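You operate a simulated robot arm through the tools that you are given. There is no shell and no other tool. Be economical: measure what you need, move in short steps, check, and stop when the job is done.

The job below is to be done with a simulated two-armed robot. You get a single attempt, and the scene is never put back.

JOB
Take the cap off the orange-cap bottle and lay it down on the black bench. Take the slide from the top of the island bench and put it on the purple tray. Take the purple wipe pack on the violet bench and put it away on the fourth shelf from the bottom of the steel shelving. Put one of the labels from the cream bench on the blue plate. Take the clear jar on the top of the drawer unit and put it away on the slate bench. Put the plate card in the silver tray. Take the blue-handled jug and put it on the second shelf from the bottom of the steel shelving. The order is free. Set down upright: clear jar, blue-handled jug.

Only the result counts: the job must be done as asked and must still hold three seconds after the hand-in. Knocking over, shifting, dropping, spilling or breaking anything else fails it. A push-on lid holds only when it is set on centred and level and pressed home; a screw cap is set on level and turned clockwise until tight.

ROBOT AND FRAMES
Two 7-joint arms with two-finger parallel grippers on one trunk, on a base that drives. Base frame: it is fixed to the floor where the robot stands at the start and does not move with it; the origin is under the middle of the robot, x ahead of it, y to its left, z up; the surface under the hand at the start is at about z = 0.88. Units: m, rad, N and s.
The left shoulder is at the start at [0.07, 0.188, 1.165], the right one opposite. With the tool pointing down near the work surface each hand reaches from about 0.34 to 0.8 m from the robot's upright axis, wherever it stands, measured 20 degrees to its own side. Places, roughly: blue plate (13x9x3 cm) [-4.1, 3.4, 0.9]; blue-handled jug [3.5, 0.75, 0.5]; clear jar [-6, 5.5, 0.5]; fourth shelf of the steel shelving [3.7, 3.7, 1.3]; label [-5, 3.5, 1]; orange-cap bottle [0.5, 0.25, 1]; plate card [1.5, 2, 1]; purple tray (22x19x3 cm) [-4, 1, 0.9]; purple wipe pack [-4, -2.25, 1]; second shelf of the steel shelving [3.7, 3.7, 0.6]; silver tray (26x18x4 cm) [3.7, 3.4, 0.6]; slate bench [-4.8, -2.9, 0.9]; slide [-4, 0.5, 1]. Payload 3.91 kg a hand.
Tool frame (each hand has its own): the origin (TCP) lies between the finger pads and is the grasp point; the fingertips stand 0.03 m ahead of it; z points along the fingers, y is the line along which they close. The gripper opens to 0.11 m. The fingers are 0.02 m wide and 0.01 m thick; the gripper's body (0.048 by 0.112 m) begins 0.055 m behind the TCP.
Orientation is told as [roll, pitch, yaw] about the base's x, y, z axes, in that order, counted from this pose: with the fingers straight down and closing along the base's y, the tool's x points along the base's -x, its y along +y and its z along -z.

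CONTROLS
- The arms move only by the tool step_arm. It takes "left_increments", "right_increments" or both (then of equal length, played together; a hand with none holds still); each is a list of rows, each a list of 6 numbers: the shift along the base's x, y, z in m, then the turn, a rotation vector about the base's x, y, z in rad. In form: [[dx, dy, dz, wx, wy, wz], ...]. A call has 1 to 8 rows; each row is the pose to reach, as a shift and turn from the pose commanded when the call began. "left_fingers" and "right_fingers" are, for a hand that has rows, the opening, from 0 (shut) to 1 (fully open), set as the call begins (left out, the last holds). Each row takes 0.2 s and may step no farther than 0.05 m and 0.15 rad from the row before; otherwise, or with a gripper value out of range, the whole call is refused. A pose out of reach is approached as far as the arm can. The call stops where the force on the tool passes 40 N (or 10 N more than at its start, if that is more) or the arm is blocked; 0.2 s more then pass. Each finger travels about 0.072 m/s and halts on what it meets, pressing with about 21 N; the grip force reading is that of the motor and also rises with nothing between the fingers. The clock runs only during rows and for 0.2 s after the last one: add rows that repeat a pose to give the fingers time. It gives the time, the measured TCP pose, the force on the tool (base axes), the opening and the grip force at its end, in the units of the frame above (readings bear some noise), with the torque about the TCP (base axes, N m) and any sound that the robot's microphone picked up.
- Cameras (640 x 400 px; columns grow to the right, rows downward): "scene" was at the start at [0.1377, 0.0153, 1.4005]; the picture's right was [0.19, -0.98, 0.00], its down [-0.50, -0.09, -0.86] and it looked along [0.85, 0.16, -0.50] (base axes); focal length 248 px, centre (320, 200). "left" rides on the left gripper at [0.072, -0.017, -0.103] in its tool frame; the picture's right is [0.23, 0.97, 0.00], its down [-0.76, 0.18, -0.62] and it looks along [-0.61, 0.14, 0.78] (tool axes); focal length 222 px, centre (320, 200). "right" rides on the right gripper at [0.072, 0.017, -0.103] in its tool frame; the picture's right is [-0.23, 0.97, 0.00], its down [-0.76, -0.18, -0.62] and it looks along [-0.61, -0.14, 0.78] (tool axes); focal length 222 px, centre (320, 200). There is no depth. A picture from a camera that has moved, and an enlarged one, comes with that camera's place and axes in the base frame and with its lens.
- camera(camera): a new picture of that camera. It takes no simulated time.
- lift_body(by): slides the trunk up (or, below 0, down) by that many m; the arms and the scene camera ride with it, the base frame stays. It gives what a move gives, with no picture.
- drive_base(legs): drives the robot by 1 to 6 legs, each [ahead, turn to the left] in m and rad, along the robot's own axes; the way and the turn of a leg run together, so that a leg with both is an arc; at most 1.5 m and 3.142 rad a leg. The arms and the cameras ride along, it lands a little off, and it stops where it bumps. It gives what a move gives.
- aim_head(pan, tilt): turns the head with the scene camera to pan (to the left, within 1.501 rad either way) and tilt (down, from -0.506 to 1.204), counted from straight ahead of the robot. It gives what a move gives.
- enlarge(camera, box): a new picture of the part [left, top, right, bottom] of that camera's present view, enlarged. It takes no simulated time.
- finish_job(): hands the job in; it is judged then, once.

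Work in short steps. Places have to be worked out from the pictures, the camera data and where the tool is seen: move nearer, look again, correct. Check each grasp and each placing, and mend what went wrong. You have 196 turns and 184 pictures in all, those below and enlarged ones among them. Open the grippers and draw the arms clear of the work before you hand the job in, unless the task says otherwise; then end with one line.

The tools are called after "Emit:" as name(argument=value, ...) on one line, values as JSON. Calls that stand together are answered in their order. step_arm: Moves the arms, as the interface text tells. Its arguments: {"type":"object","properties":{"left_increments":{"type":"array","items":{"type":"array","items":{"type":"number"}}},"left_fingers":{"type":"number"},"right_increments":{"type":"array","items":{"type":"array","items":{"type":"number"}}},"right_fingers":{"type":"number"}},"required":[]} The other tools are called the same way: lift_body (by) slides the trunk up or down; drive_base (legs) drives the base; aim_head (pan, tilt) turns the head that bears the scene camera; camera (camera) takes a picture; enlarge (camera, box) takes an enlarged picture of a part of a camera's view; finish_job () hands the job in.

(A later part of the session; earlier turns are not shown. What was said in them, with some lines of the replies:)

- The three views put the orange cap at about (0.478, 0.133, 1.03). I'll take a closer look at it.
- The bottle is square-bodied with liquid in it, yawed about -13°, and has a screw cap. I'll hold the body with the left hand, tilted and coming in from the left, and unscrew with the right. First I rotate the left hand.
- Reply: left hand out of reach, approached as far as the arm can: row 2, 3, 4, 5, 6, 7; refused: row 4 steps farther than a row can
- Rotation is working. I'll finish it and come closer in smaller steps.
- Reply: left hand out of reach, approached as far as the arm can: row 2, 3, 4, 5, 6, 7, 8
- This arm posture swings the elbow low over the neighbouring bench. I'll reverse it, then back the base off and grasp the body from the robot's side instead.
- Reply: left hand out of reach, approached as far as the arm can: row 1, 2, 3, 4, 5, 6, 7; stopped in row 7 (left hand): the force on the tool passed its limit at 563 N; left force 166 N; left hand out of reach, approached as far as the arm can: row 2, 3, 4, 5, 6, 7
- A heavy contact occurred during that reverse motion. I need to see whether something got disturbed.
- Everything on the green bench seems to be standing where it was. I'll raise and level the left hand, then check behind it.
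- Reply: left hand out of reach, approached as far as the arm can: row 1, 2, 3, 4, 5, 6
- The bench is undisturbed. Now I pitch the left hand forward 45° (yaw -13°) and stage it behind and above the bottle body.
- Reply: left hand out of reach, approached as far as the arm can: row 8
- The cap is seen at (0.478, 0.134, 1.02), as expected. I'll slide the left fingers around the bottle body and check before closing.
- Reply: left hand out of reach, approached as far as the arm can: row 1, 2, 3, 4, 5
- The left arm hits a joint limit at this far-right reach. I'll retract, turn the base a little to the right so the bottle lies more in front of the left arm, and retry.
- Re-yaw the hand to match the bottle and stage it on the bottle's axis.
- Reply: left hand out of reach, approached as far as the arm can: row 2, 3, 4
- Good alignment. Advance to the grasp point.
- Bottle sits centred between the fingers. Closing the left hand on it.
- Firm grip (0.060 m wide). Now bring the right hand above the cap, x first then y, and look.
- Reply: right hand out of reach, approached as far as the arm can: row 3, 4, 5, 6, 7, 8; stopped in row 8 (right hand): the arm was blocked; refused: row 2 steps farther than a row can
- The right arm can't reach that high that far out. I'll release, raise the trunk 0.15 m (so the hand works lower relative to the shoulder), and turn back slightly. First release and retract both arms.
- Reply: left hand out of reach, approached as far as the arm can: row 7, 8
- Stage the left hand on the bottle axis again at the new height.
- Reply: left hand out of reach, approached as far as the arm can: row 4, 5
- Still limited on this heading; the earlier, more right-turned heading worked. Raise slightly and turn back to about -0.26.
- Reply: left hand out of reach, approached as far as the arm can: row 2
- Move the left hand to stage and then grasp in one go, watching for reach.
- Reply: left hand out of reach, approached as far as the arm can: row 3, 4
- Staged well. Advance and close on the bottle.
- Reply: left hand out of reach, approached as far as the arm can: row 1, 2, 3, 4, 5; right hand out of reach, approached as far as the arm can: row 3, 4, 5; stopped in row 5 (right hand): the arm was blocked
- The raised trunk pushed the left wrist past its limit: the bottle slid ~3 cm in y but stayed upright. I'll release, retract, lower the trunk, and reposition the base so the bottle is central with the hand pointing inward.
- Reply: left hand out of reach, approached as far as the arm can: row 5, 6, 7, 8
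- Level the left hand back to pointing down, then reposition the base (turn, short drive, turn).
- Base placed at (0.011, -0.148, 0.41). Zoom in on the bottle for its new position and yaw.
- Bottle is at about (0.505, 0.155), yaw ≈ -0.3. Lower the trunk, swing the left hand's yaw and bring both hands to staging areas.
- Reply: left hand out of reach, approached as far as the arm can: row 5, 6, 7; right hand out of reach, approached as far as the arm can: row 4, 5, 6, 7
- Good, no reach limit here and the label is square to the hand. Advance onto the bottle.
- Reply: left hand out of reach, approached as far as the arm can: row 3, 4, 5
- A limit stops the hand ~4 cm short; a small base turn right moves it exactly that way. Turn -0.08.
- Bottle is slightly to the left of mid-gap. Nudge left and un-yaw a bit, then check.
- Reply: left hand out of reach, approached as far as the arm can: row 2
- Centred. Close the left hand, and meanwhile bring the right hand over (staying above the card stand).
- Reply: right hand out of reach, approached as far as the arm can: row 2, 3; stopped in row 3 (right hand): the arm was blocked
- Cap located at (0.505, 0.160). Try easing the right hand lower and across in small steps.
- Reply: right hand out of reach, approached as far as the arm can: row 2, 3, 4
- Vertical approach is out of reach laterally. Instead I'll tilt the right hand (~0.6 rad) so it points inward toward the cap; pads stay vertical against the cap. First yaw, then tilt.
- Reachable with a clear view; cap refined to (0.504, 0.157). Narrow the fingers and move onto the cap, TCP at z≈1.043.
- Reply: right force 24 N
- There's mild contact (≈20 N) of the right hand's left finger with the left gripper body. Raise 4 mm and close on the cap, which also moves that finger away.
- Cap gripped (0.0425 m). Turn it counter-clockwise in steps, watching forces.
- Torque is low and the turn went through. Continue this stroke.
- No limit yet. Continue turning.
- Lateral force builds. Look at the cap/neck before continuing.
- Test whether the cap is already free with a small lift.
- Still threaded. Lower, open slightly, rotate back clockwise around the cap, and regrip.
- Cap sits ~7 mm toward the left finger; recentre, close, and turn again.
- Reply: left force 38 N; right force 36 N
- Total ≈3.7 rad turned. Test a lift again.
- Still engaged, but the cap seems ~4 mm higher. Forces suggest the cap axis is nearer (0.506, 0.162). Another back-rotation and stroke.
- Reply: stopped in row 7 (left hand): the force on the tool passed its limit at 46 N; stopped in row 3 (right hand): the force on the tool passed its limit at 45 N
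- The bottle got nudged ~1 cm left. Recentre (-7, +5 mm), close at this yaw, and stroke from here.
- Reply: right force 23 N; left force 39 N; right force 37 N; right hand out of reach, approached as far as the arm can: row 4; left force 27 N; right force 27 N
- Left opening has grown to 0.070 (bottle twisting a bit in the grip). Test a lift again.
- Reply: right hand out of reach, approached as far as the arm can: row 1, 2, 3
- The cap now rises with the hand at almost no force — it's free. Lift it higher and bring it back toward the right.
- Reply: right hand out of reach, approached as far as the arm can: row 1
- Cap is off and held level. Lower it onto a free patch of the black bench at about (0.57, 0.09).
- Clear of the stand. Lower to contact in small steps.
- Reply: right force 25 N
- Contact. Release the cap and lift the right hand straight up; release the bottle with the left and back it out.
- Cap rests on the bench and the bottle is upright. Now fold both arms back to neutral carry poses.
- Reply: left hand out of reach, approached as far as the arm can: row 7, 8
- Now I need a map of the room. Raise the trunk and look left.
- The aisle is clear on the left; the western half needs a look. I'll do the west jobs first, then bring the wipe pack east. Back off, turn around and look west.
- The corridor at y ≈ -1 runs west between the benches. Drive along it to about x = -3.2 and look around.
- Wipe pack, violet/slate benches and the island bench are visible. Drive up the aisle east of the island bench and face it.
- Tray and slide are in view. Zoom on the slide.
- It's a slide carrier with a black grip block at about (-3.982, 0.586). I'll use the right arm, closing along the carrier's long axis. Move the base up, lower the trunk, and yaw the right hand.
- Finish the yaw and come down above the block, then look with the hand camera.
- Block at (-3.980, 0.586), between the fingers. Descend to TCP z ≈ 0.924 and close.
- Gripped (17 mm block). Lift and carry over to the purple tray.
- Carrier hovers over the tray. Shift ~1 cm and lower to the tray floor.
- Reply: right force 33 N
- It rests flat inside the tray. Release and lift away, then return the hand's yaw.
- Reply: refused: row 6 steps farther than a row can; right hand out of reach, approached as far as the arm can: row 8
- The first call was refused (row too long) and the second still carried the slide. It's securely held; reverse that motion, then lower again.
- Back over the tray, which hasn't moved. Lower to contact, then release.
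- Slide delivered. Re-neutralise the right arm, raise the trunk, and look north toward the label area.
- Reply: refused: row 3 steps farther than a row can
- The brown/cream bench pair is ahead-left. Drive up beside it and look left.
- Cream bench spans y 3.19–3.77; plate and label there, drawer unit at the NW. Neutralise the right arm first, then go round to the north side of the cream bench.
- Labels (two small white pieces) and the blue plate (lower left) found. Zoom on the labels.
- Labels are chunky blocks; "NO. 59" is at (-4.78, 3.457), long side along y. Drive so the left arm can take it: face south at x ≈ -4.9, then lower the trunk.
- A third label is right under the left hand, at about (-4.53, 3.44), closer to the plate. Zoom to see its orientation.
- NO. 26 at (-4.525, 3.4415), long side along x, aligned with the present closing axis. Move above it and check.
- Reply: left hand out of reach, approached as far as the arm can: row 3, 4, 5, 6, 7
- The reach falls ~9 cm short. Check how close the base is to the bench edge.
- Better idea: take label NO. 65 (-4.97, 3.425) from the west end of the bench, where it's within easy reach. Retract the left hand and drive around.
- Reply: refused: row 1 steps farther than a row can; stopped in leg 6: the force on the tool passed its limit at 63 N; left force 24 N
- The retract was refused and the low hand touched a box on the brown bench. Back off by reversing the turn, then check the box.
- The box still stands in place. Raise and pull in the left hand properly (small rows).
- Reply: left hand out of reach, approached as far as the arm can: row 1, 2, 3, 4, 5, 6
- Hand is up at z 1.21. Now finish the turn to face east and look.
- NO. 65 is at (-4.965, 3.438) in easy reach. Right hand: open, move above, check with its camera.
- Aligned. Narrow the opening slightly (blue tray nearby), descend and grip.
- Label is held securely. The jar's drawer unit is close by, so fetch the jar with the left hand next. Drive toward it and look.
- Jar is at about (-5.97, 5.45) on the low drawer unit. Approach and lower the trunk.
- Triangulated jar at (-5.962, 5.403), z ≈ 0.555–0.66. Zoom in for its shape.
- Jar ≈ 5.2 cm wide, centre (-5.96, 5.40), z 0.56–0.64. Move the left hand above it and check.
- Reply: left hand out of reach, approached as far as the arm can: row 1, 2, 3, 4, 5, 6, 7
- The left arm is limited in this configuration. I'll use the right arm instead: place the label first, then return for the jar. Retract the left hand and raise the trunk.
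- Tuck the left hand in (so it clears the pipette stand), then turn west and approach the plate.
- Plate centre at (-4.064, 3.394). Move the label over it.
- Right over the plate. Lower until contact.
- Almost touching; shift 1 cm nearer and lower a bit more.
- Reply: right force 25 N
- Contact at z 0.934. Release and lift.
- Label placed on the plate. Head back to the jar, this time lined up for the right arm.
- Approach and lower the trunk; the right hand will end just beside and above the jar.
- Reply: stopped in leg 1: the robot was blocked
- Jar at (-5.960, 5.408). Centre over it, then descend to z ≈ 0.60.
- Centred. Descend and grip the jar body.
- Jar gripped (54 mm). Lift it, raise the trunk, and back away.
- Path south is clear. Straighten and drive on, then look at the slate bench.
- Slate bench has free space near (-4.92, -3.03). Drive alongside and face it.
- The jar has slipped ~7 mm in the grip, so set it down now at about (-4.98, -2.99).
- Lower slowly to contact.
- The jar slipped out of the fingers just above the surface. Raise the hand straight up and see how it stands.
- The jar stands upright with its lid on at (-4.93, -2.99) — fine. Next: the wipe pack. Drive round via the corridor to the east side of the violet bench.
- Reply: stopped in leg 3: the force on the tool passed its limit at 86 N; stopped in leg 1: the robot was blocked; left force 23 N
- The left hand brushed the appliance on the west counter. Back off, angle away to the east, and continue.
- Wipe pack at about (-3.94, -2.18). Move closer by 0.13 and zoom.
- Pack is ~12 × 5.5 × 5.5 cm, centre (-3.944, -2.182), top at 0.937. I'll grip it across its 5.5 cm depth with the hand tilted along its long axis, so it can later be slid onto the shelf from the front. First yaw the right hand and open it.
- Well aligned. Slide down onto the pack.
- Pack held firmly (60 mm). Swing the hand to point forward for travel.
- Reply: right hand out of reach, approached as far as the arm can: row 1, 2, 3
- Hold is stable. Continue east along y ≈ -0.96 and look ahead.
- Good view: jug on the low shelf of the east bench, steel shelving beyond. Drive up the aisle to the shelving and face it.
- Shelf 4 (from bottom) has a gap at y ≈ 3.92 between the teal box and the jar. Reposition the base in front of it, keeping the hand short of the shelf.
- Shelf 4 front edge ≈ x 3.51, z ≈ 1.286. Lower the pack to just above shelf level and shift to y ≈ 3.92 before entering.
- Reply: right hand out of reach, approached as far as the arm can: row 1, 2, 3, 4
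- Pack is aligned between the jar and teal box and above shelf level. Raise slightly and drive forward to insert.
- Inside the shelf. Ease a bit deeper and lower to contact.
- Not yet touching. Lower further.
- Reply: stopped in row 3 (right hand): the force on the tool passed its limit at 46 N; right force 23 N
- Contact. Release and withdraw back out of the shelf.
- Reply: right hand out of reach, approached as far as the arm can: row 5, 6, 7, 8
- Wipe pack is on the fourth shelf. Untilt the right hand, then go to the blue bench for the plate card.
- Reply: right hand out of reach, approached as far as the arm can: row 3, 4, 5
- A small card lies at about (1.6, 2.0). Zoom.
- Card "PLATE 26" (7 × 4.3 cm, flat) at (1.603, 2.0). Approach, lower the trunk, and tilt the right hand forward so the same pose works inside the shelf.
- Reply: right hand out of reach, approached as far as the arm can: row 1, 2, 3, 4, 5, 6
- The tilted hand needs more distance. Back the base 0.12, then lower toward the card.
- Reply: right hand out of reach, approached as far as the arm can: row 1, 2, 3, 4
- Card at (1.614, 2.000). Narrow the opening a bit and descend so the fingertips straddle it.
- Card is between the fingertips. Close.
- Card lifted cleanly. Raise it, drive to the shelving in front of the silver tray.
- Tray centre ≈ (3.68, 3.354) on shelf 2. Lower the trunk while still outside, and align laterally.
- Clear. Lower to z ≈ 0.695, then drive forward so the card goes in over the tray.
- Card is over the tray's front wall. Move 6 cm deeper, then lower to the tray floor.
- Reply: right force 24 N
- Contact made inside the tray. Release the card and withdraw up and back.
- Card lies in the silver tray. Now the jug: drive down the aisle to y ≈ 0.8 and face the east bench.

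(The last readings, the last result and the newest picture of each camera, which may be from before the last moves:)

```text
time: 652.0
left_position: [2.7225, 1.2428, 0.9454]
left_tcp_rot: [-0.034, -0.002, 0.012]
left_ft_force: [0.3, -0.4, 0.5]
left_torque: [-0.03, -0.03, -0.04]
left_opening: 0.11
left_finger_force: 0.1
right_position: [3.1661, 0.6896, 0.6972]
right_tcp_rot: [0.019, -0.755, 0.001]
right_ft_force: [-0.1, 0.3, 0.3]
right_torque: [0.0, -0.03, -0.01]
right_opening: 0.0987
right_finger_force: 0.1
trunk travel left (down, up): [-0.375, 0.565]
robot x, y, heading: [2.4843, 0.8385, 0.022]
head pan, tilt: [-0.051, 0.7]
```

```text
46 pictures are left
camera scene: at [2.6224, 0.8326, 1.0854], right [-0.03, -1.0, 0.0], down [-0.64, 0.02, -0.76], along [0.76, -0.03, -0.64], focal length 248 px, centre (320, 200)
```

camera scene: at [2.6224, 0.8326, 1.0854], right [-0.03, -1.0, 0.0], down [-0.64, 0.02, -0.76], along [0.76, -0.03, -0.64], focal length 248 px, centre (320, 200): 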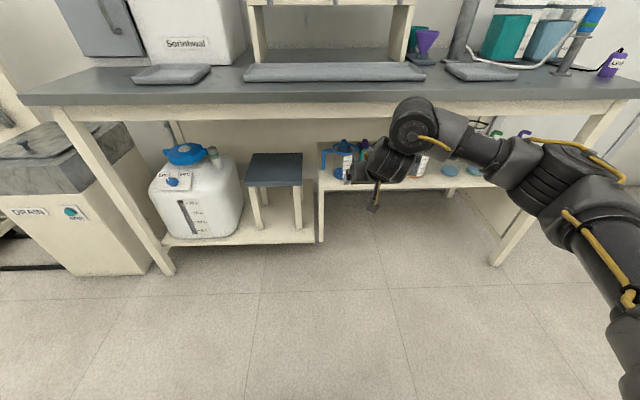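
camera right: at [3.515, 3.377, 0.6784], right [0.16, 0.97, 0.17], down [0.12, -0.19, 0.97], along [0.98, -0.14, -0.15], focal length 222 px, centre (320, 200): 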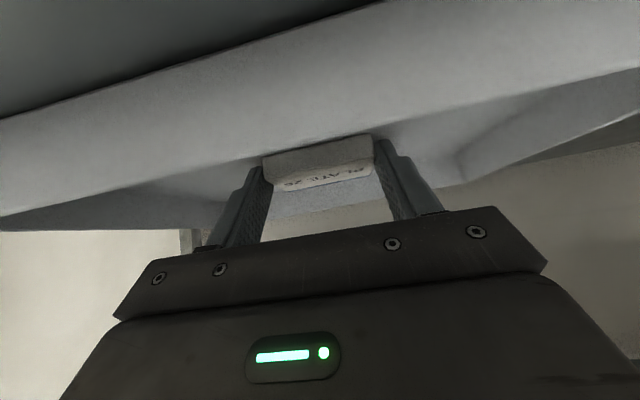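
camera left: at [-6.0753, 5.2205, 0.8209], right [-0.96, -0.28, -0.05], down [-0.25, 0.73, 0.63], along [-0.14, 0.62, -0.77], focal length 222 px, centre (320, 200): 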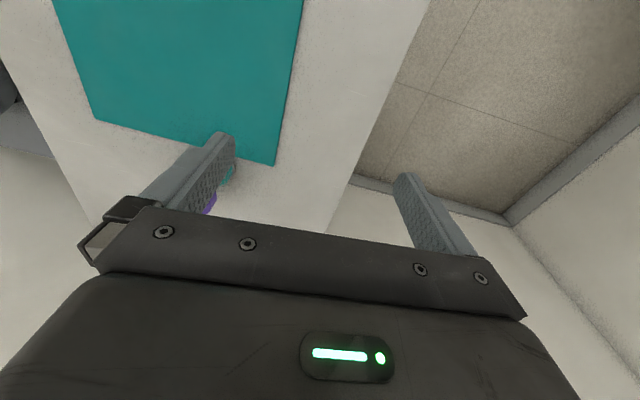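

The jug should be on the small raised shelf, near pixel (335,160) — partly behind the gripper. Zoom.

Emit:
enlarge(camera="scene", box=[310, 120, 438, 200])

```text
5.00 times, centred on (374, 160) of scene
camera zoom: at [2.6224, 0.8326, 1.0854], right [-0.03, -1.0, 0.0], down [-0.64, 0.02, -0.76], along [0.76, -0.03, -0.64], focal length 1242 px, centre (50, 400)
```

zoom: 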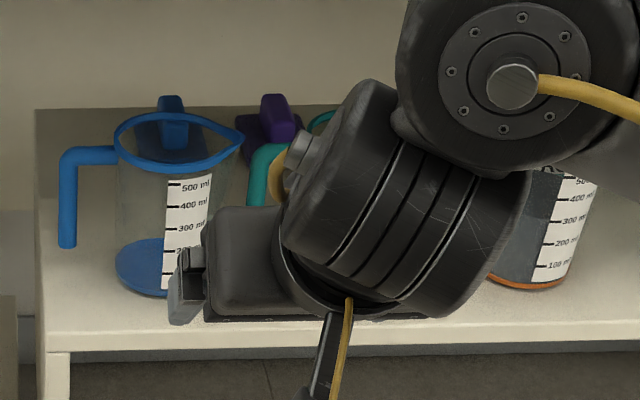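

It's a 500 ml measuring jug with blue rim and handle (handle on the left side). I'll grip the body with a nearly horizontal hand. Tilt the right hand further and lower it, then look with its camera.

Emit:
step_arm(right_increments=[[-0.01, 0.01, -0.01, 0, -0.15, 0], [-0.02, 0.02, -0.03, 0, -0.3, 0], [-0.02, 0.035, -0.06, 0, -0.45, 0], [-0.02, 0.045, -0.1, 0, -0.45, 0], [-0.02, 0.055, -0.13, 0, -0.45, 0]], right_fingers=1)

Emit:
camera(camera="right")

Emit:
camera(camera="scene")

```text
time: 653.2
left_position: [2.7217, 1.2422, 0.9448]
left_tcp_rot: [-0.035, 0.001, 0.011]
left_ft_force: [0.5, 0.4, -0.7]
left_torque: [0.03, 0.0, -0.02]
left_opening: 0.1103
left_finger_force: 0.0
right_position: [3.1438, 0.7417, 0.5667]
right_tcp_rot: [0.015, -1.205, 0.003]
right_ft_force: [-0.2, 0.4, 0.5]
right_torque: [0.0, -0.01, 0.02]
right_opening: 0.1102
right_finger_force: 0.2
trunk travel left (down, up): [-0.375, 0.565]
robot x, y, heading: [2.4889, 0.837, 0.019]
head pan, tilt: [-0.051, 0.7]
```

```text
44 pictures are left
camera right: at [3.0225, 0.7553, 0.5361], right [0.06, 0.97, 0.22], down [-0.31, -0.19, 0.93], along [0.95, -0.13, 0.29], focal length 222 px, centre (320, 200)
```

right: 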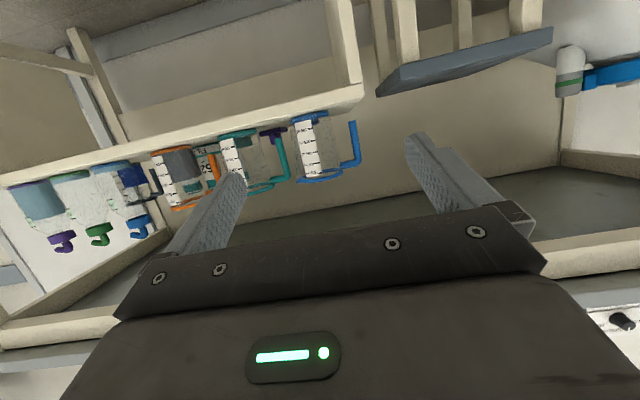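

```text
43 pictures are left
camera scene: at [2.6226, 0.8325, 1.0855], right [-0.03, -1.0, 0.0], down [-0.64, 0.02, -0.76], along [0.76, -0.03, -0.64], focal length 248 px, centre (320, 200)
```

scene: 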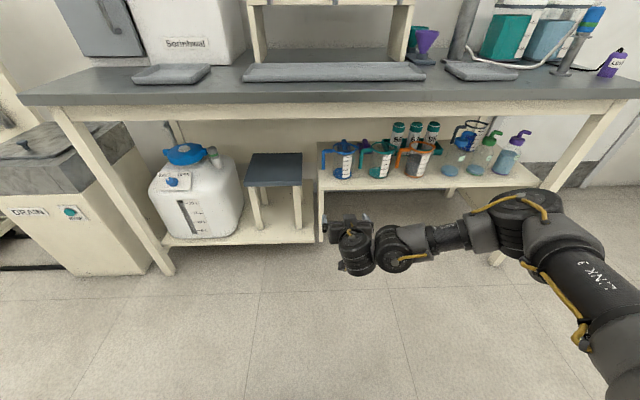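

Jug centre ≈ (3.475, 0.70), z 0.50–0.645; neighbours' handles end around z 0.54, so I'll grip the body low (z ≈ 0.527) with a near-horizontal hand. Set tilt, height and lateral position.

Emit:
step_arm(right_increments=[[0, -0.01, -0.01, 0, -0.13, 0], [0, -0.025, -0.02, 0, -0.25, 0], [0, -0.037, -0.03, 0, -0.25, 0]], right_fingers=0.88)

Emit:
drive_base(legs=[[0.14, -0.01]])

Emit:
enlarge(camera="scene", box=[290, 100, 450, 200])

Emit:
camera(camera="right")

```text
time: 654.0
left_position: [2.7222, 1.2425, 0.9465]
left_tcp_rot: [-0.034, 0.002, 0.011]
left_ft_force: [0.0, -0.7, 0.7]
left_torque: [-0.02, 0.0, -0.03]
left_opening: 0.11
left_finger_force: 0.1
right_position: [3.1448, 0.7064, 0.5368]
right_tcp_rot: [0.011, -1.455, 0.011]
right_ft_force: [0.2, 0.0, -0.1]
right_torque: [0.01, 0.01, -0.02]
right_opening: 0.0968
right_finger_force: 0.0
right hand out of reach, approached as far as the arm can: row 2
trunk travel left (down, up): [-0.375, 0.565]
robot x, y, heading: [2.4894, 0.8325, 0.019]
head pan, tilt: [-0.051, 0.7]
```

```text
time: 655.3
left_position: [2.8676, 1.2425, 0.9443]
left_tcp_rot: [-0.036, -0.001, 0.004]
left_ft_force: [0.5, -0.3, -0.5]
left_torque: [-0.01, 0.01, 0.0]
left_opening: 0.11
left_finger_force: 0.2
right_position: [3.2866, 0.7033, 0.5376]
right_tcp_rot: [0.016, -1.453, -0.005]
right_ft_force: [0.9, 0.0, 0.3]
right_torque: [0.02, -0.02, 0.01]
right_opening: 0.0968
right_finger_force: 0.2
trunk travel left (down, up): [-0.375, 0.565]
robot x, y, heading: [2.6301, 0.8407, 0.014]
head pan, tilt: [-0.051, 0.7]
```

```text
4.00 times, centred on (370, 150) of scene
camera zoom: at [2.7651, 0.8331, 1.0852], right [-0.04, -1.0, 0.0], down [-0.64, 0.03, -0.76], along [0.76, -0.03, -0.65], focal length 994 px, centre (120, 400)
```

zoom: 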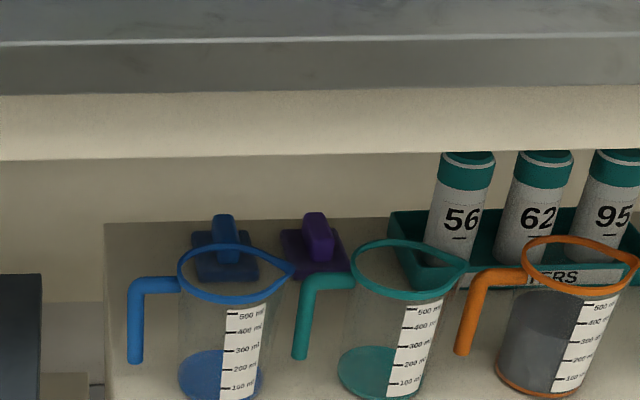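

```text
41 pictures are left
camera right: at [3.1755, 0.7178, 0.4771], right [0.02, 0.97, 0.23], down [-0.53, -0.19, 0.83], along [0.85, -0.13, 0.51], focal length 222 px, centre (320, 200)
```

right: 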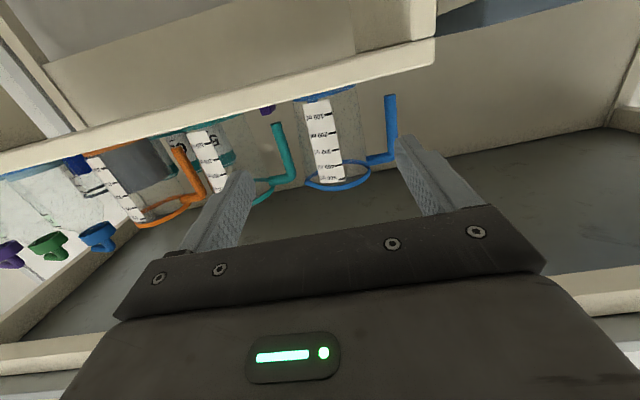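

Refined: rim centre (3.470, 0.709, 0.62), base ≈ 0.505, body ⌀ ≈ 8 cm; gaps to both handle bars ≥ 2.5 cm. Grip at z ≈ 0.56. Raise, shift 6 mm, close up with the base, then re-check.

Emit:
step_arm(right_increments=[[0, 0.003, 0.012, 0, 0, 0], [0, 0.006, 0.023, 0, 0, 0]], right_fingers=0.87)

Emit:
drive_base(legs=[[0.085, -0.01]])

Emit:
camera(camera="right")

Emit:
enlarge(camera="scene", box=[290, 150, 450, 250])

```text
time: 655.9
left_position: [2.8659, 1.2423, 0.9457]
left_tcp_rot: [-0.035, -0.002, 0.003]
left_ft_force: [-0.2, -0.1, -0.6]
left_torque: [0.0, 0.0, 0.0]
left_opening: 0.1101
left_finger_force: 0.0
right_position: [3.2859, 0.7095, 0.5591]
right_tcp_rot: [0.013, -1.454, 0.001]
right_ft_force: [0.7, 0.7, 0.1]
right_torque: [-0.01, -0.03, -0.01]
right_opening: 0.0956
right_finger_force: 0.0
trunk travel left (down, up): [-0.375, 0.565]
robot x, y, heading: [2.6292, 0.8387, 0.007]
head pan, tilt: [-0.051, 0.7]
```

```text
time: 657.0
left_position: [2.9585, 1.2408, 0.944]
left_tcp_rot: [-0.035, 0.0, -0.009]
left_ft_force: [1.5, 0.0, 0.3]
left_torque: [0.0, 0.04, 0.0]
left_opening: 0.1099
left_finger_force: 0.0
right_position: [3.3709, 0.7009, 0.5596]
right_tcp_rot: [0.015, -1.454, -0.014]
right_ft_force: [0.3, 0.4, -1.0]
right_torque: [0.02, 0.0, 0.0]
right_opening: 0.0959
right_finger_force: 0.1
trunk travel left (down, up): [-0.375, 0.565]
robot x, y, heading: [2.7143, 0.8407, -0.002]
head pan, tilt: [-0.051, 0.7]
```

```text
40 pictures are left
camera right: at [3.2601, 0.7176, 0.4991], right [0.03, 0.97, 0.23], down [-0.53, -0.18, 0.83], along [0.85, -0.14, 0.51], focal length 222 px, centre (320, 200)
```

right: 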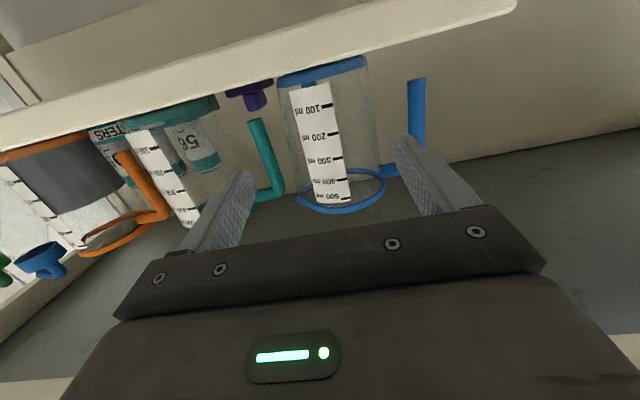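

```text
4.00 times, centred on (370, 200) of scene
camera zoom: at [2.8509, 0.8317, 1.0852], right [-0.05, -1.0, 0.0], down [-0.64, 0.03, -0.76], along [0.76, -0.04, -0.65], focal length 994 px, centre (120, 200)
```

zoom: 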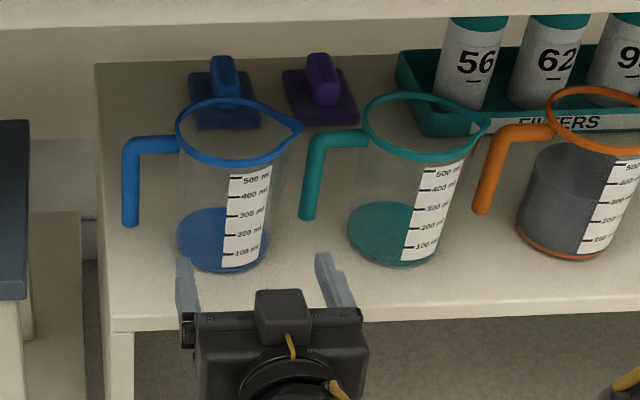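

Top view is clear. Shift to y = 0.711, trim the opening, and advance 5 cm with the base; then verify.

Emit:
step_arm(right_increments=[[0, 0.005, 0, 0, 0, 0.007], [0, 0.01, 0, 0, 0, 0.014]], right_fingers=0.845)

Emit:
drive_base(legs=[[0.045, 0]])

Emit:
enlarge(camera="scene", box=[290, 150, 450, 250])

Emit:
camera(camera="right")

```text
time: 657.6
left_position: [2.9559, 1.2403, 0.9453]
left_tcp_rot: [-0.035, -0.003, -0.009]
left_ft_force: [-0.1, -0.1, 0.3]
left_torque: [0.0, 0.01, 0.0]
left_opening: 0.1099
left_finger_force: 0.0
right_position: [3.3699, 0.7112, 0.5605]
right_tcp_rot: [0.013, -1.456, 0.003]
right_ft_force: [0.1, -0.4, 0.7]
right_torque: [-0.01, -0.01, 0.03]
right_opening: 0.0931
right_finger_force: 0.1
trunk travel left (down, up): [-0.375, 0.565]
robot x, y, heading: [2.7178, 0.8373, -0.001]
head pan, tilt: [-0.051, 0.7]
```

```text
time: 658.5
left_position: [3.0025, 1.24, 0.9451]
left_tcp_rot: [-0.036, 0.0, -0.009]
left_ft_force: [0.1, 1.2, 0.8]
left_torque: [0.04, 0.02, 0.0]
left_opening: 0.1101
left_finger_force: 0.0
right_position: [3.4148, 0.7128, 0.559]
right_tcp_rot: [0.012, -1.454, 0.001]
right_ft_force: [0.7, 0.3, -0.2]
right_torque: [0.02, 0.02, 0.02]
right_opening: 0.093
right_finger_force: 0.1
trunk travel left (down, up): [-0.375, 0.565]
robot x, y, heading: [2.7628, 0.8393, -0.005]
head pan, tilt: [-0.051, 0.7]
```

```text
4.00 times, centred on (370, 200) of scene
camera zoom: at [2.8958, 0.8317, 1.0852], right [-0.05, -1.0, 0.0], down [-0.64, 0.03, -0.76], along [0.76, -0.04, -0.65], focal length 994 px, centre (120, 200)
```

zoom: 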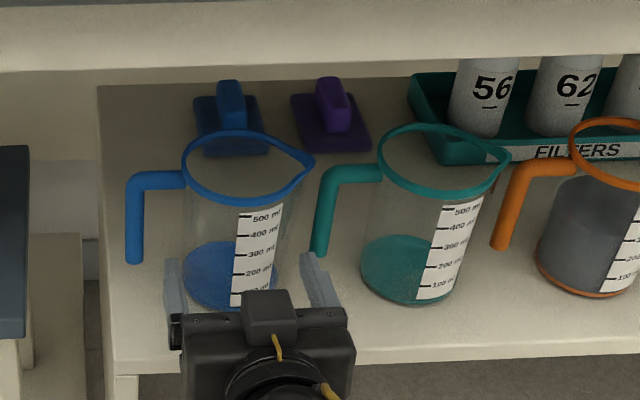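

```text
37 pictures are left
camera right: at [3.3045, 0.7265, 0.4993], right [0.01, 0.97, 0.23], down [-0.53, -0.19, 0.83], along [0.85, -0.13, 0.51], focal length 222 px, centre (320, 200)
```

right: 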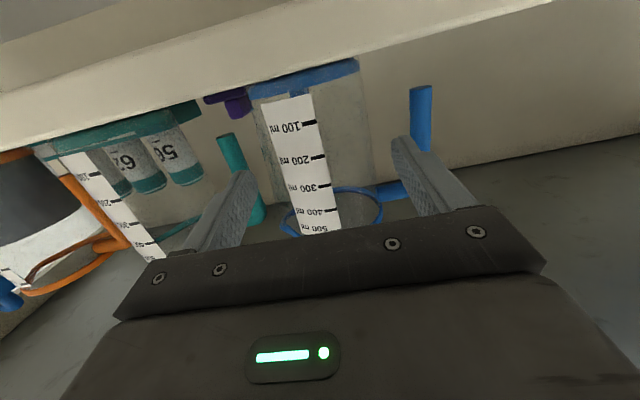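

Clearances look ~1 cm on all sides. Advance 4.5 cm with the arm in small steps.

Emit:
step_arm(right_increments=[[0.015, -0.001, 0, 0, 0, 0], [0.03, -0.002, 0, 0, 0, 0], [0.045, -0.002, 0, 0, 0, 0]])

Emit:
enlarge(camera="scene", box=[290, 150, 450, 250])

```text
time: 659.3
left_position: [3.0028, 1.2399, 0.9453]
left_tcp_rot: [-0.037, -0.001, -0.008]
left_ft_force: [-0.6, 0.3, -0.2]
left_torque: [0.0, 0.0, 0.02]
left_opening: 0.1104
left_finger_force: 0.0
right_position: [3.4599, 0.7105, 0.5596]
right_tcp_rot: [0.007, -1.455, 0.004]
right_ft_force: [-0.1, -0.2, -0.6]
right_torque: [-0.01, -0.01, -0.04]
right_opening: 0.0929
right_finger_force: 0.1
trunk travel left (down, up): [-0.375, 0.565]
robot x, y, heading: [2.7594, 0.8392, -0.007]
head pan, tilt: [-0.051, 0.7]
```

```text
4.00 times, centred on (370, 200) of scene
camera zoom: at [2.8945, 0.8316, 1.0854], right [-0.05, -1.0, 0.0], down [-0.64, 0.03, -0.76], along [0.76, -0.04, -0.64], focal length 994 px, centre (120, 200)
```

zoom: 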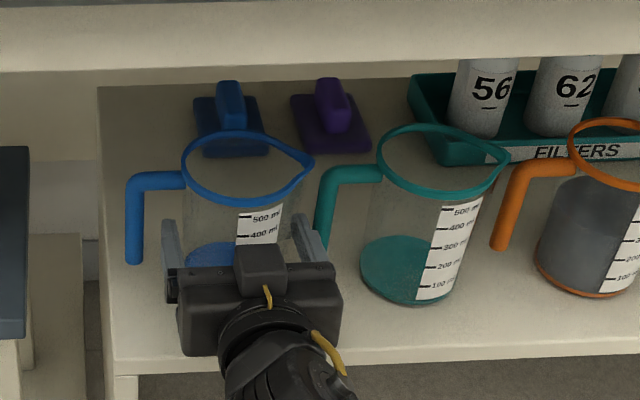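

No contact; the fingers straddle the jug body. Close.

Emit:
step_arm(right_increments=[[0, 0, 0, 0, 0, 0], [0, 0, 0, 0, 0, 0], [0, 0, 0, 0, 0, 0]], right_fingers=0)

Emit:
step_arm(right_increments=[[0, 0, 0.01, 0, 0, 0], [0, 0, 0.025, 0, 0, 0], [0, 0, 0.04, 0, 0, 0]])

Emit:
enlarge(camera="scene", box=[290, 130, 450, 230])

```text
time: 660.1
left_position: [3.0019, 1.2391, 0.9455]
left_tcp_rot: [-0.034, -0.001, -0.007]
left_ft_force: [-0.8, 0.1, 0.4]
left_torque: [0.03, -0.02, 0.0]
left_opening: 0.1101
left_finger_force: 0.1
right_position: [3.4604, 0.7106, 0.5603]
right_tcp_rot: [0.011, -1.456, 0.001]
right_ft_force: [0.9, 0.5, 1.1]
right_torque: [-0.03, 0.0, 0.0]
right_opening: 0.0767
right_finger_force: 20.9
trunk travel left (down, up): [-0.375, 0.565]
robot x, y, heading: [2.7599, 0.8369, -0.004]
head pan, tilt: [-0.051, 0.7]
```

```text
time: 660.9
left_position: [3.0012, 1.2397, 0.945]
left_tcp_rot: [-0.035, 0.001, -0.006]
left_ft_force: [-0.9, -0.7, -0.6]
left_torque: [0.01, -0.01, -0.02]
left_opening: 0.1102
left_finger_force: 0.1
right_position: [3.4602, 0.7101, 0.5988]
right_tcp_rot: [0.011, -1.458, 0.006]
right_ft_force: [-0.3, -0.2, -1.4]
right_torque: [0.01, -0.01, 0.02]
right_opening: 0.0767
right_finger_force: 21.1
trunk travel left (down, up): [-0.375, 0.565]
robot x, y, heading: [2.7603, 0.8405, -0.004]
head pan, tilt: [-0.051, 0.7]
```

```text
4.00 times, centred on (370, 180) of scene
camera zoom: at [2.8943, 0.8317, 1.0854], right [-0.05, -1.0, 0.0], down [-0.64, 0.03, -0.76], along [0.76, -0.04, -0.64], focal length 994 px, centre (120, 280)
```

zoom: 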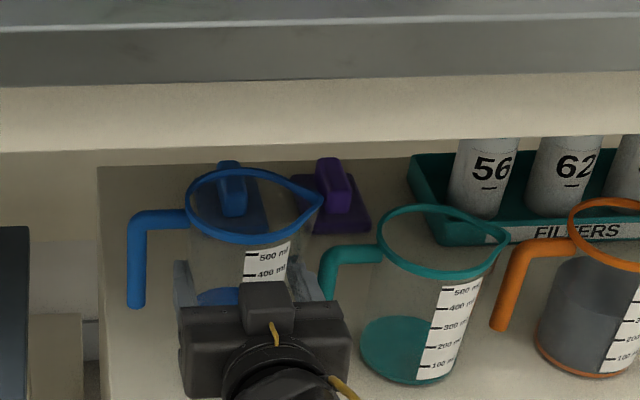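

Jug is held and level. Lift a little more and back straight out.

Emit:
step_arm(right_increments=[[0, 0.001, 0.015, 0, 0, 0], [0, 0.002, 0.03, 0, 0, 0]])

Emit:
drive_base(legs=[[-0.33, 0]])

Emit:
camera(camera="scene")

```text
time: 661.5
left_position: [3.002, 1.2416, 0.9456]
left_tcp_rot: [-0.035, -0.001, -0.007]
left_ft_force: [-0.3, 0.3, -0.5]
left_torque: [0.02, 0.0, 0.02]
left_opening: 0.1099
left_finger_force: 0.1
right_position: [3.459, 0.7116, 0.6287]
right_tcp_rot: [0.005, -1.454, 0.007]
right_ft_force: [-0.2, -1.0, -0.5]
right_torque: [-0.05, 0.03, 0.02]
right_opening: 0.077
right_finger_force: 21.1
trunk travel left (down, up): [-0.375, 0.565]
robot x, y, heading: [2.7606, 0.8359, -0.002]
head pan, tilt: [-0.051, 0.7]
```

```text
time: 663.6
left_position: [2.669, 1.2402, 0.9453]
left_tcp_rot: [-0.036, -0.002, -0.002]
left_ft_force: [0.8, 0.3, -0.4]
left_torque: [0.01, -0.01, 0.01]
left_opening: 0.1098
left_finger_force: 0.0
right_position: [3.1277, 0.7163, 0.6292]
right_tcp_rot: [0.013, -1.457, 0.005]
right_ft_force: [-0.5, 0.7, -0.2]
right_torque: [-0.02, 0.04, 0.0]
right_opening: 0.0768
right_finger_force: 20.8
trunk travel left (down, up): [-0.375, 0.565]
robot x, y, heading: [2.4295, 0.8382, -0.0]
head pan, tilt: [-0.051, 0.7]
```

```text
34 pictures are left
camera scene: at [2.5636, 0.8325, 1.0855], right [-0.05, -1.0, 0.0], down [-0.64, 0.03, -0.77], along [0.76, -0.04, -0.64], focal length 248 px, centre (320, 200)
```

scene: 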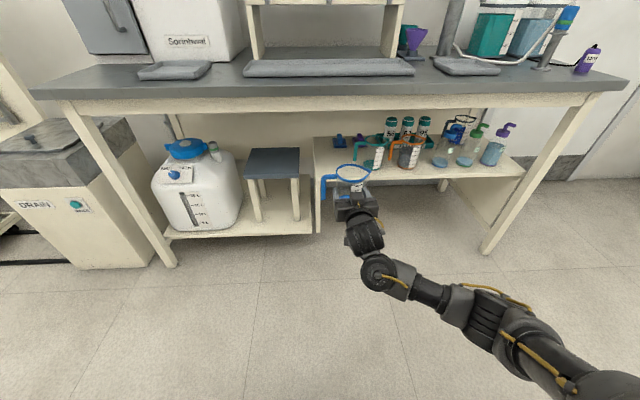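

Now carry the jug to shelf 2. Raise the trunk 8 cm, drive up the aisle and face the gap between box "72" and the tray (y ≈ 3.60).

Emit:
lift_body(by=0.085)

Emit:
drive_base(legs=[[0, 1.571], [1.45, 0], [1.43, 0], [0, -1.571]])

Emit:
camera(camera="scene")

```text
time: 664.9
left_position: [2.6697, 1.2424, 1.0307]
left_tcp_rot: [-0.036, 0.0, -0.002]
left_ft_force: [0.0, 0.3, 0.7]
left_torque: [0.0, -0.03, 0.01]
left_opening: 0.1101
left_finger_force: 0.1
right_position: [3.13, 0.7153, 0.7131]
right_tcp_rot: [0.012, -1.456, 0.008]
right_ft_force: [-0.4, 0.6, -1.7]
right_torque: [-0.03, 0.0, -0.02]
right_opening: 0.0769
right_finger_force: 21.2
trunk travel left (down, up): [-0.46, 0.48]
robot x, y, heading: [2.4286, 0.8388, 0.004]
head pan, tilt: [-0.051, 0.7]
```

```text
time: 686.7
left_position: [2.6482, 4.1492, 1.029]
left_tcp_rot: [-0.034, -0.001, -0.038]
left_ft_force: [0.1, 0.0, -0.5]
left_torque: [0.0, 0.01, 0.01]
left_opening: 0.1099
left_finger_force: 0.0
right_position: [3.0897, 3.608, 0.714]
right_tcp_rot: [0.011, -1.457, -0.03]
right_ft_force: [0.3, 0.3, -1.6]
right_torque: [-0.02, -0.01, 0.0]
right_opening: 0.077
right_finger_force: 20.6
trunk travel left (down, up): [-0.46, 0.48]
robot x, y, heading: [2.3954, 3.758, -0.032]
head pan, tilt: [-0.051, 0.7]
```

```text
33 pictures are left
camera scene: at [2.5289, 3.7453, 1.1704], right [-0.08, -1.0, 0.0], down [-0.64, 0.05, -0.76], along [0.76, -0.06, -0.64], focal length 248 px, centre (320, 200)
```

scene: 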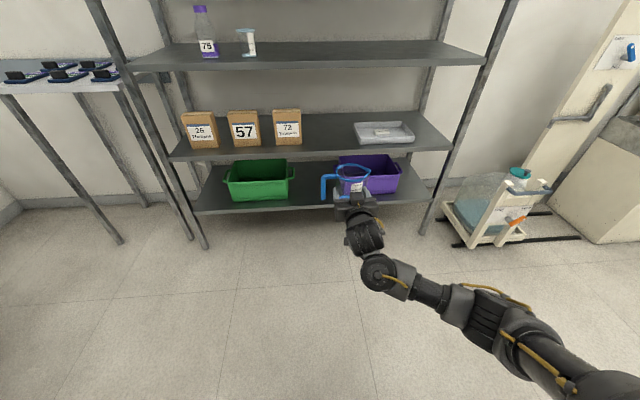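

Grip stable. Straighten and approach to just before the shelf edge, then check.

Emit:
drive_base(legs=[[0.28, 0.03]])

Emit:
camera(camera="scene")

```text
time: 688.7
left_position: [2.924, 4.1516, 1.0292]
left_tcp_rot: [-0.034, 0.0, -0.009]
left_ft_force: [-0.4, 1.1, -0.3]
left_torque: [0.0, -0.01, 0.01]
left_opening: 0.11
left_finger_force: 0.0
right_position: [3.3811, 3.6242, 0.7135]
right_tcp_rot: [0.01, -1.456, 0.001]
right_ft_force: [0.7, 0.1, -1.9]
right_torque: [-0.03, 0.02, 0.03]
right_opening: 0.0768
right_finger_force: 21.1
trunk travel left (down, up): [-0.46, 0.48]
robot x, y, heading: [2.6837, 3.7542, -0.004]
head pan, tilt: [-0.051, 0.7]
```

```text
32 pictures are left
camera scene: at [2.8162, 3.7443, 1.1703], right [-0.05, -1.0, 0.0], down [-0.64, 0.03, -0.76], along [0.76, -0.04, -0.64], focal length 248 px, centre (320, 200)
```

scene: 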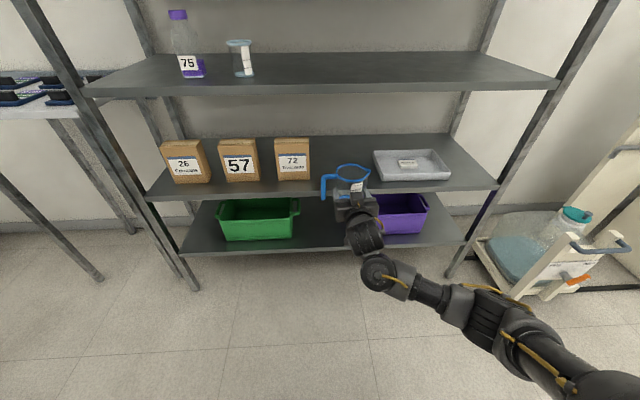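

Shift 1.2 cm right for margin and drive forward 0.2 over the shelf.

Emit:
step_arm(right_increments=[[0, -0.006, 0, 0, 0, 0], [0, -0.013, 0, 0, 0, 0]])

Emit:
drive_base(legs=[[0.2, 0]])

Emit:
camera(camera="scene")

```text
time: 689.3
left_position: [2.9211, 4.1524, 1.0306]
left_tcp_rot: [-0.034, -0.002, -0.008]
left_ft_force: [0.5, 0.2, 0.5]
left_torque: [-0.02, -0.03, -0.01]
left_opening: 0.1101
left_finger_force: 0.0
right_position: [3.3802, 3.6109, 0.7147]
right_tcp_rot: [0.012, -1.457, -0.001]
right_ft_force: [0.2, -0.3, -0.4]
right_torque: [-0.02, 0.01, 0.0]
right_opening: 0.0767
right_finger_force: 20.8
trunk travel left (down, up): [-0.46, 0.48]
robot x, y, heading: [2.6826, 3.752, -0.004]
head pan, tilt: [-0.051, 0.7]
```

```text
time: 690.9
left_position: [3.1222, 4.1523, 1.0304]
left_tcp_rot: [-0.033, 0.001, -0.009]
left_ft_force: [0.3, -0.1, 0.3]
left_torque: [0.0, 0.0, 0.02]
left_opening: 0.1099
left_finger_force: 0.0
right_position: [3.5821, 3.6118, 0.7131]
right_tcp_rot: [0.011, -1.455, 0.003]
right_ft_force: [0.3, 0.5, -0.9]
right_torque: [-0.05, -0.01, -0.04]
right_opening: 0.0769
right_finger_force: 20.7
trunk travel left (down, up): [-0.46, 0.48]
robot x, y, heading: [2.8838, 3.7483, -0.003]
head pan, tilt: [-0.051, 0.7]
```

```text
31 pictures are left
camera scene: at [3.0165, 3.7438, 1.1703], right [-0.05, -1.0, 0.0], down [-0.64, 0.03, -0.76], along [0.76, -0.04, -0.65], focal length 248 px, centre (320, 200)
```

scene: 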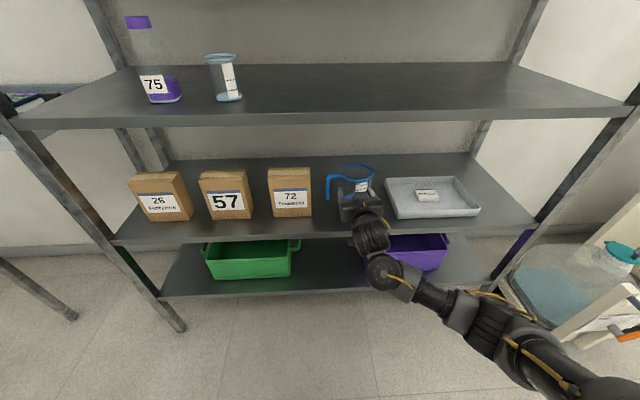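

Jug is between box 72 and the tray, over the shelf. Lower gradually to contact.

Emit:
step_arm(right_increments=[[0, 0, -0.02, 0, 0, 0], [0, 0, -0.035, 0, 0, 0], [0, 0, -0.045, 0, 0, 0], [0, 0, -0.052, 0, 0, 0]])

Emit:
enlarge(camera="scene", box=[280, 140, 440, 240])

```text
time: 691.9
left_position: [3.1216, 4.152, 1.0309]
left_tcp_rot: [-0.035, -0.005, -0.007]
left_ft_force: [-0.7, -0.2, 0.4]
left_torque: [-0.04, 0.0, 0.0]
left_opening: 0.1099
left_finger_force: 0.1
right_position: [3.5793, 3.6123, 0.6665]
right_tcp_rot: [0.013, -1.462, 0.003]
right_ft_force: [-0.1, 1.5, 16.7]
right_torque: [-0.01, -0.1, 0.05]
right_opening: 0.0762
right_finger_force: 20.8
trunk travel left (down, up): [-0.46, 0.48]
robot x, y, heading: [2.8825, 3.7544, -0.003]
head pan, tilt: [-0.051, 0.7]
```

```text
4.00 times, centred on (360, 190) of scene
camera zoom: at [3.013, 3.7445, 1.1709], right [-0.05, -1.0, 0.0], down [-0.64, 0.03, -0.77], along [0.77, -0.04, -0.64], focal length 994 px, centre (160, 240)
```

zoom: 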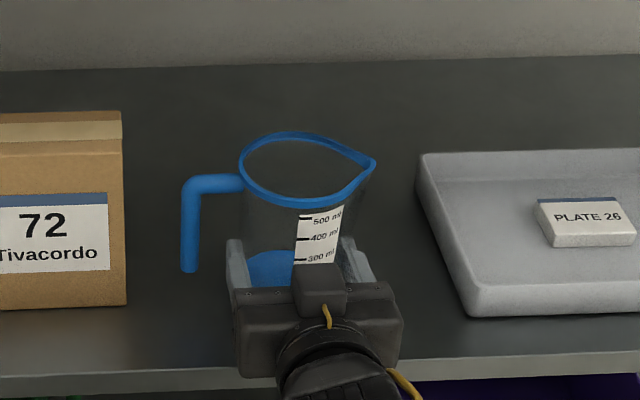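

Contact (17 N). Ease 1 mm, open slightly, and check before withdrawing.

Emit:
step_arm(right_increments=[[0, 0, 0.003, 0, 0, 0], [0, 0, 0.003, 0, 0, 0], [0, 0, 0.003, 0, 0, 0]], right_fingers=0.86)

Emit:
drive_base(legs=[[-0.2, 0]])

Emit:
camera(camera="scene")

```text
time: 692.7
left_position: [3.1218, 4.1522, 1.0305]
left_tcp_rot: [-0.034, -0.002, -0.007]
left_ft_force: [-0.5, 0.6, 0.1]
left_torque: [0.01, 0.0, 0.0]
left_opening: 0.11
left_finger_force: 0.0
right_position: [3.5801, 3.6121, 0.6656]
right_tcp_rot: [0.009, -1.454, 0.003]
right_ft_force: [0.5, -0.9, -0.3]
right_torque: [0.01, 0.01, 0.04]
right_opening: 0.0946
right_finger_force: 0.0
trunk travel left (down, up): [-0.46, 0.48]
robot x, y, heading: [2.8821, 3.755, -0.003]
head pan, tilt: [-0.051, 0.7]
```

```text
time: 694.3
left_position: [2.9209, 4.1533, 1.0308]
left_tcp_rot: [-0.034, -0.003, -0.007]
left_ft_force: [0.0, -0.9, 0.0]
left_torque: [0.0, -0.03, 0.0]
left_opening: 0.1104
left_finger_force: 0.1
right_position: [3.3791, 3.6129, 0.6666]
right_tcp_rot: [0.011, -1.457, 0.004]
right_ft_force: [0.2, 0.3, 0.5]
right_torque: [0.0, 0.03, 0.04]
right_opening: 0.0943
right_finger_force: 0.1
trunk travel left (down, up): [-0.46, 0.48]
robot x, y, heading: [2.6845, 3.7515, -0.001]
head pan, tilt: [-0.051, 0.7]
```

```text
29 pictures are left
camera scene: at [2.8134, 3.7443, 1.1706], right [-0.05, -1.0, 0.0], down [-0.64, 0.03, -0.77], along [0.76, -0.04, -0.64], focal length 248 px, centre (320, 200)
```

scene: 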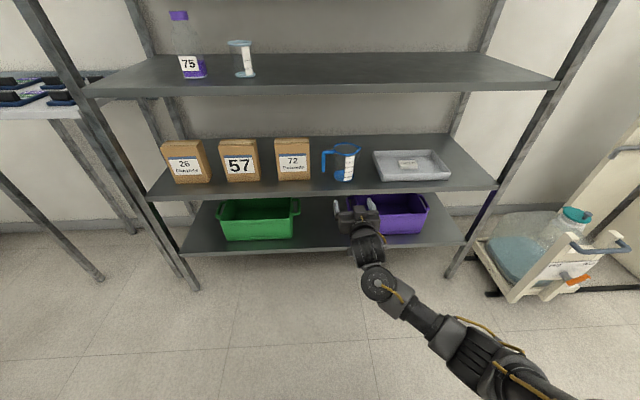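

Jug stands upright on shelf 2 and every job item is placed. Back further clear with the grippers open, then hand in.

Emit:
drive_base(legs=[[-0.3, 0]])

Emit:
finish_job()

```text
time: 696.3
left_position: [2.6243, 4.153, 1.0295]
left_tcp_rot: [-0.035, -0.003, -0.005]
left_ft_force: [-0.6, -0.7, -0.5]
left_torque: [0.02, -0.01, 0.0]
left_opening: 0.1099
left_finger_force: 0.2
right_position: [3.0849, 3.614, 0.6651]
right_tcp_rot: [0.011, -1.459, 0.006]
right_ft_force: [0.2, 0.3, -0.3]
right_torque: [-0.02, 0.05, -0.01]
right_opening: 0.0947
right_finger_force: 0.1
trunk travel left (down, up): [-0.46, 0.48]
robot x, y, heading: [2.386, 3.7489, -0.005]
head pan, tilt: [-0.051, 0.7]
```

```text
The job is handed in.
```

All seven tasks are done and handed in, with jar and jug upright; but the left arm made four unplanned contacts (an unidentified one at 563 N near the green bench, a box, an appliance, a drawer unit), the bottle and blue plate slid a few cm or less, and only the green bench and the box were looked at afterwards.
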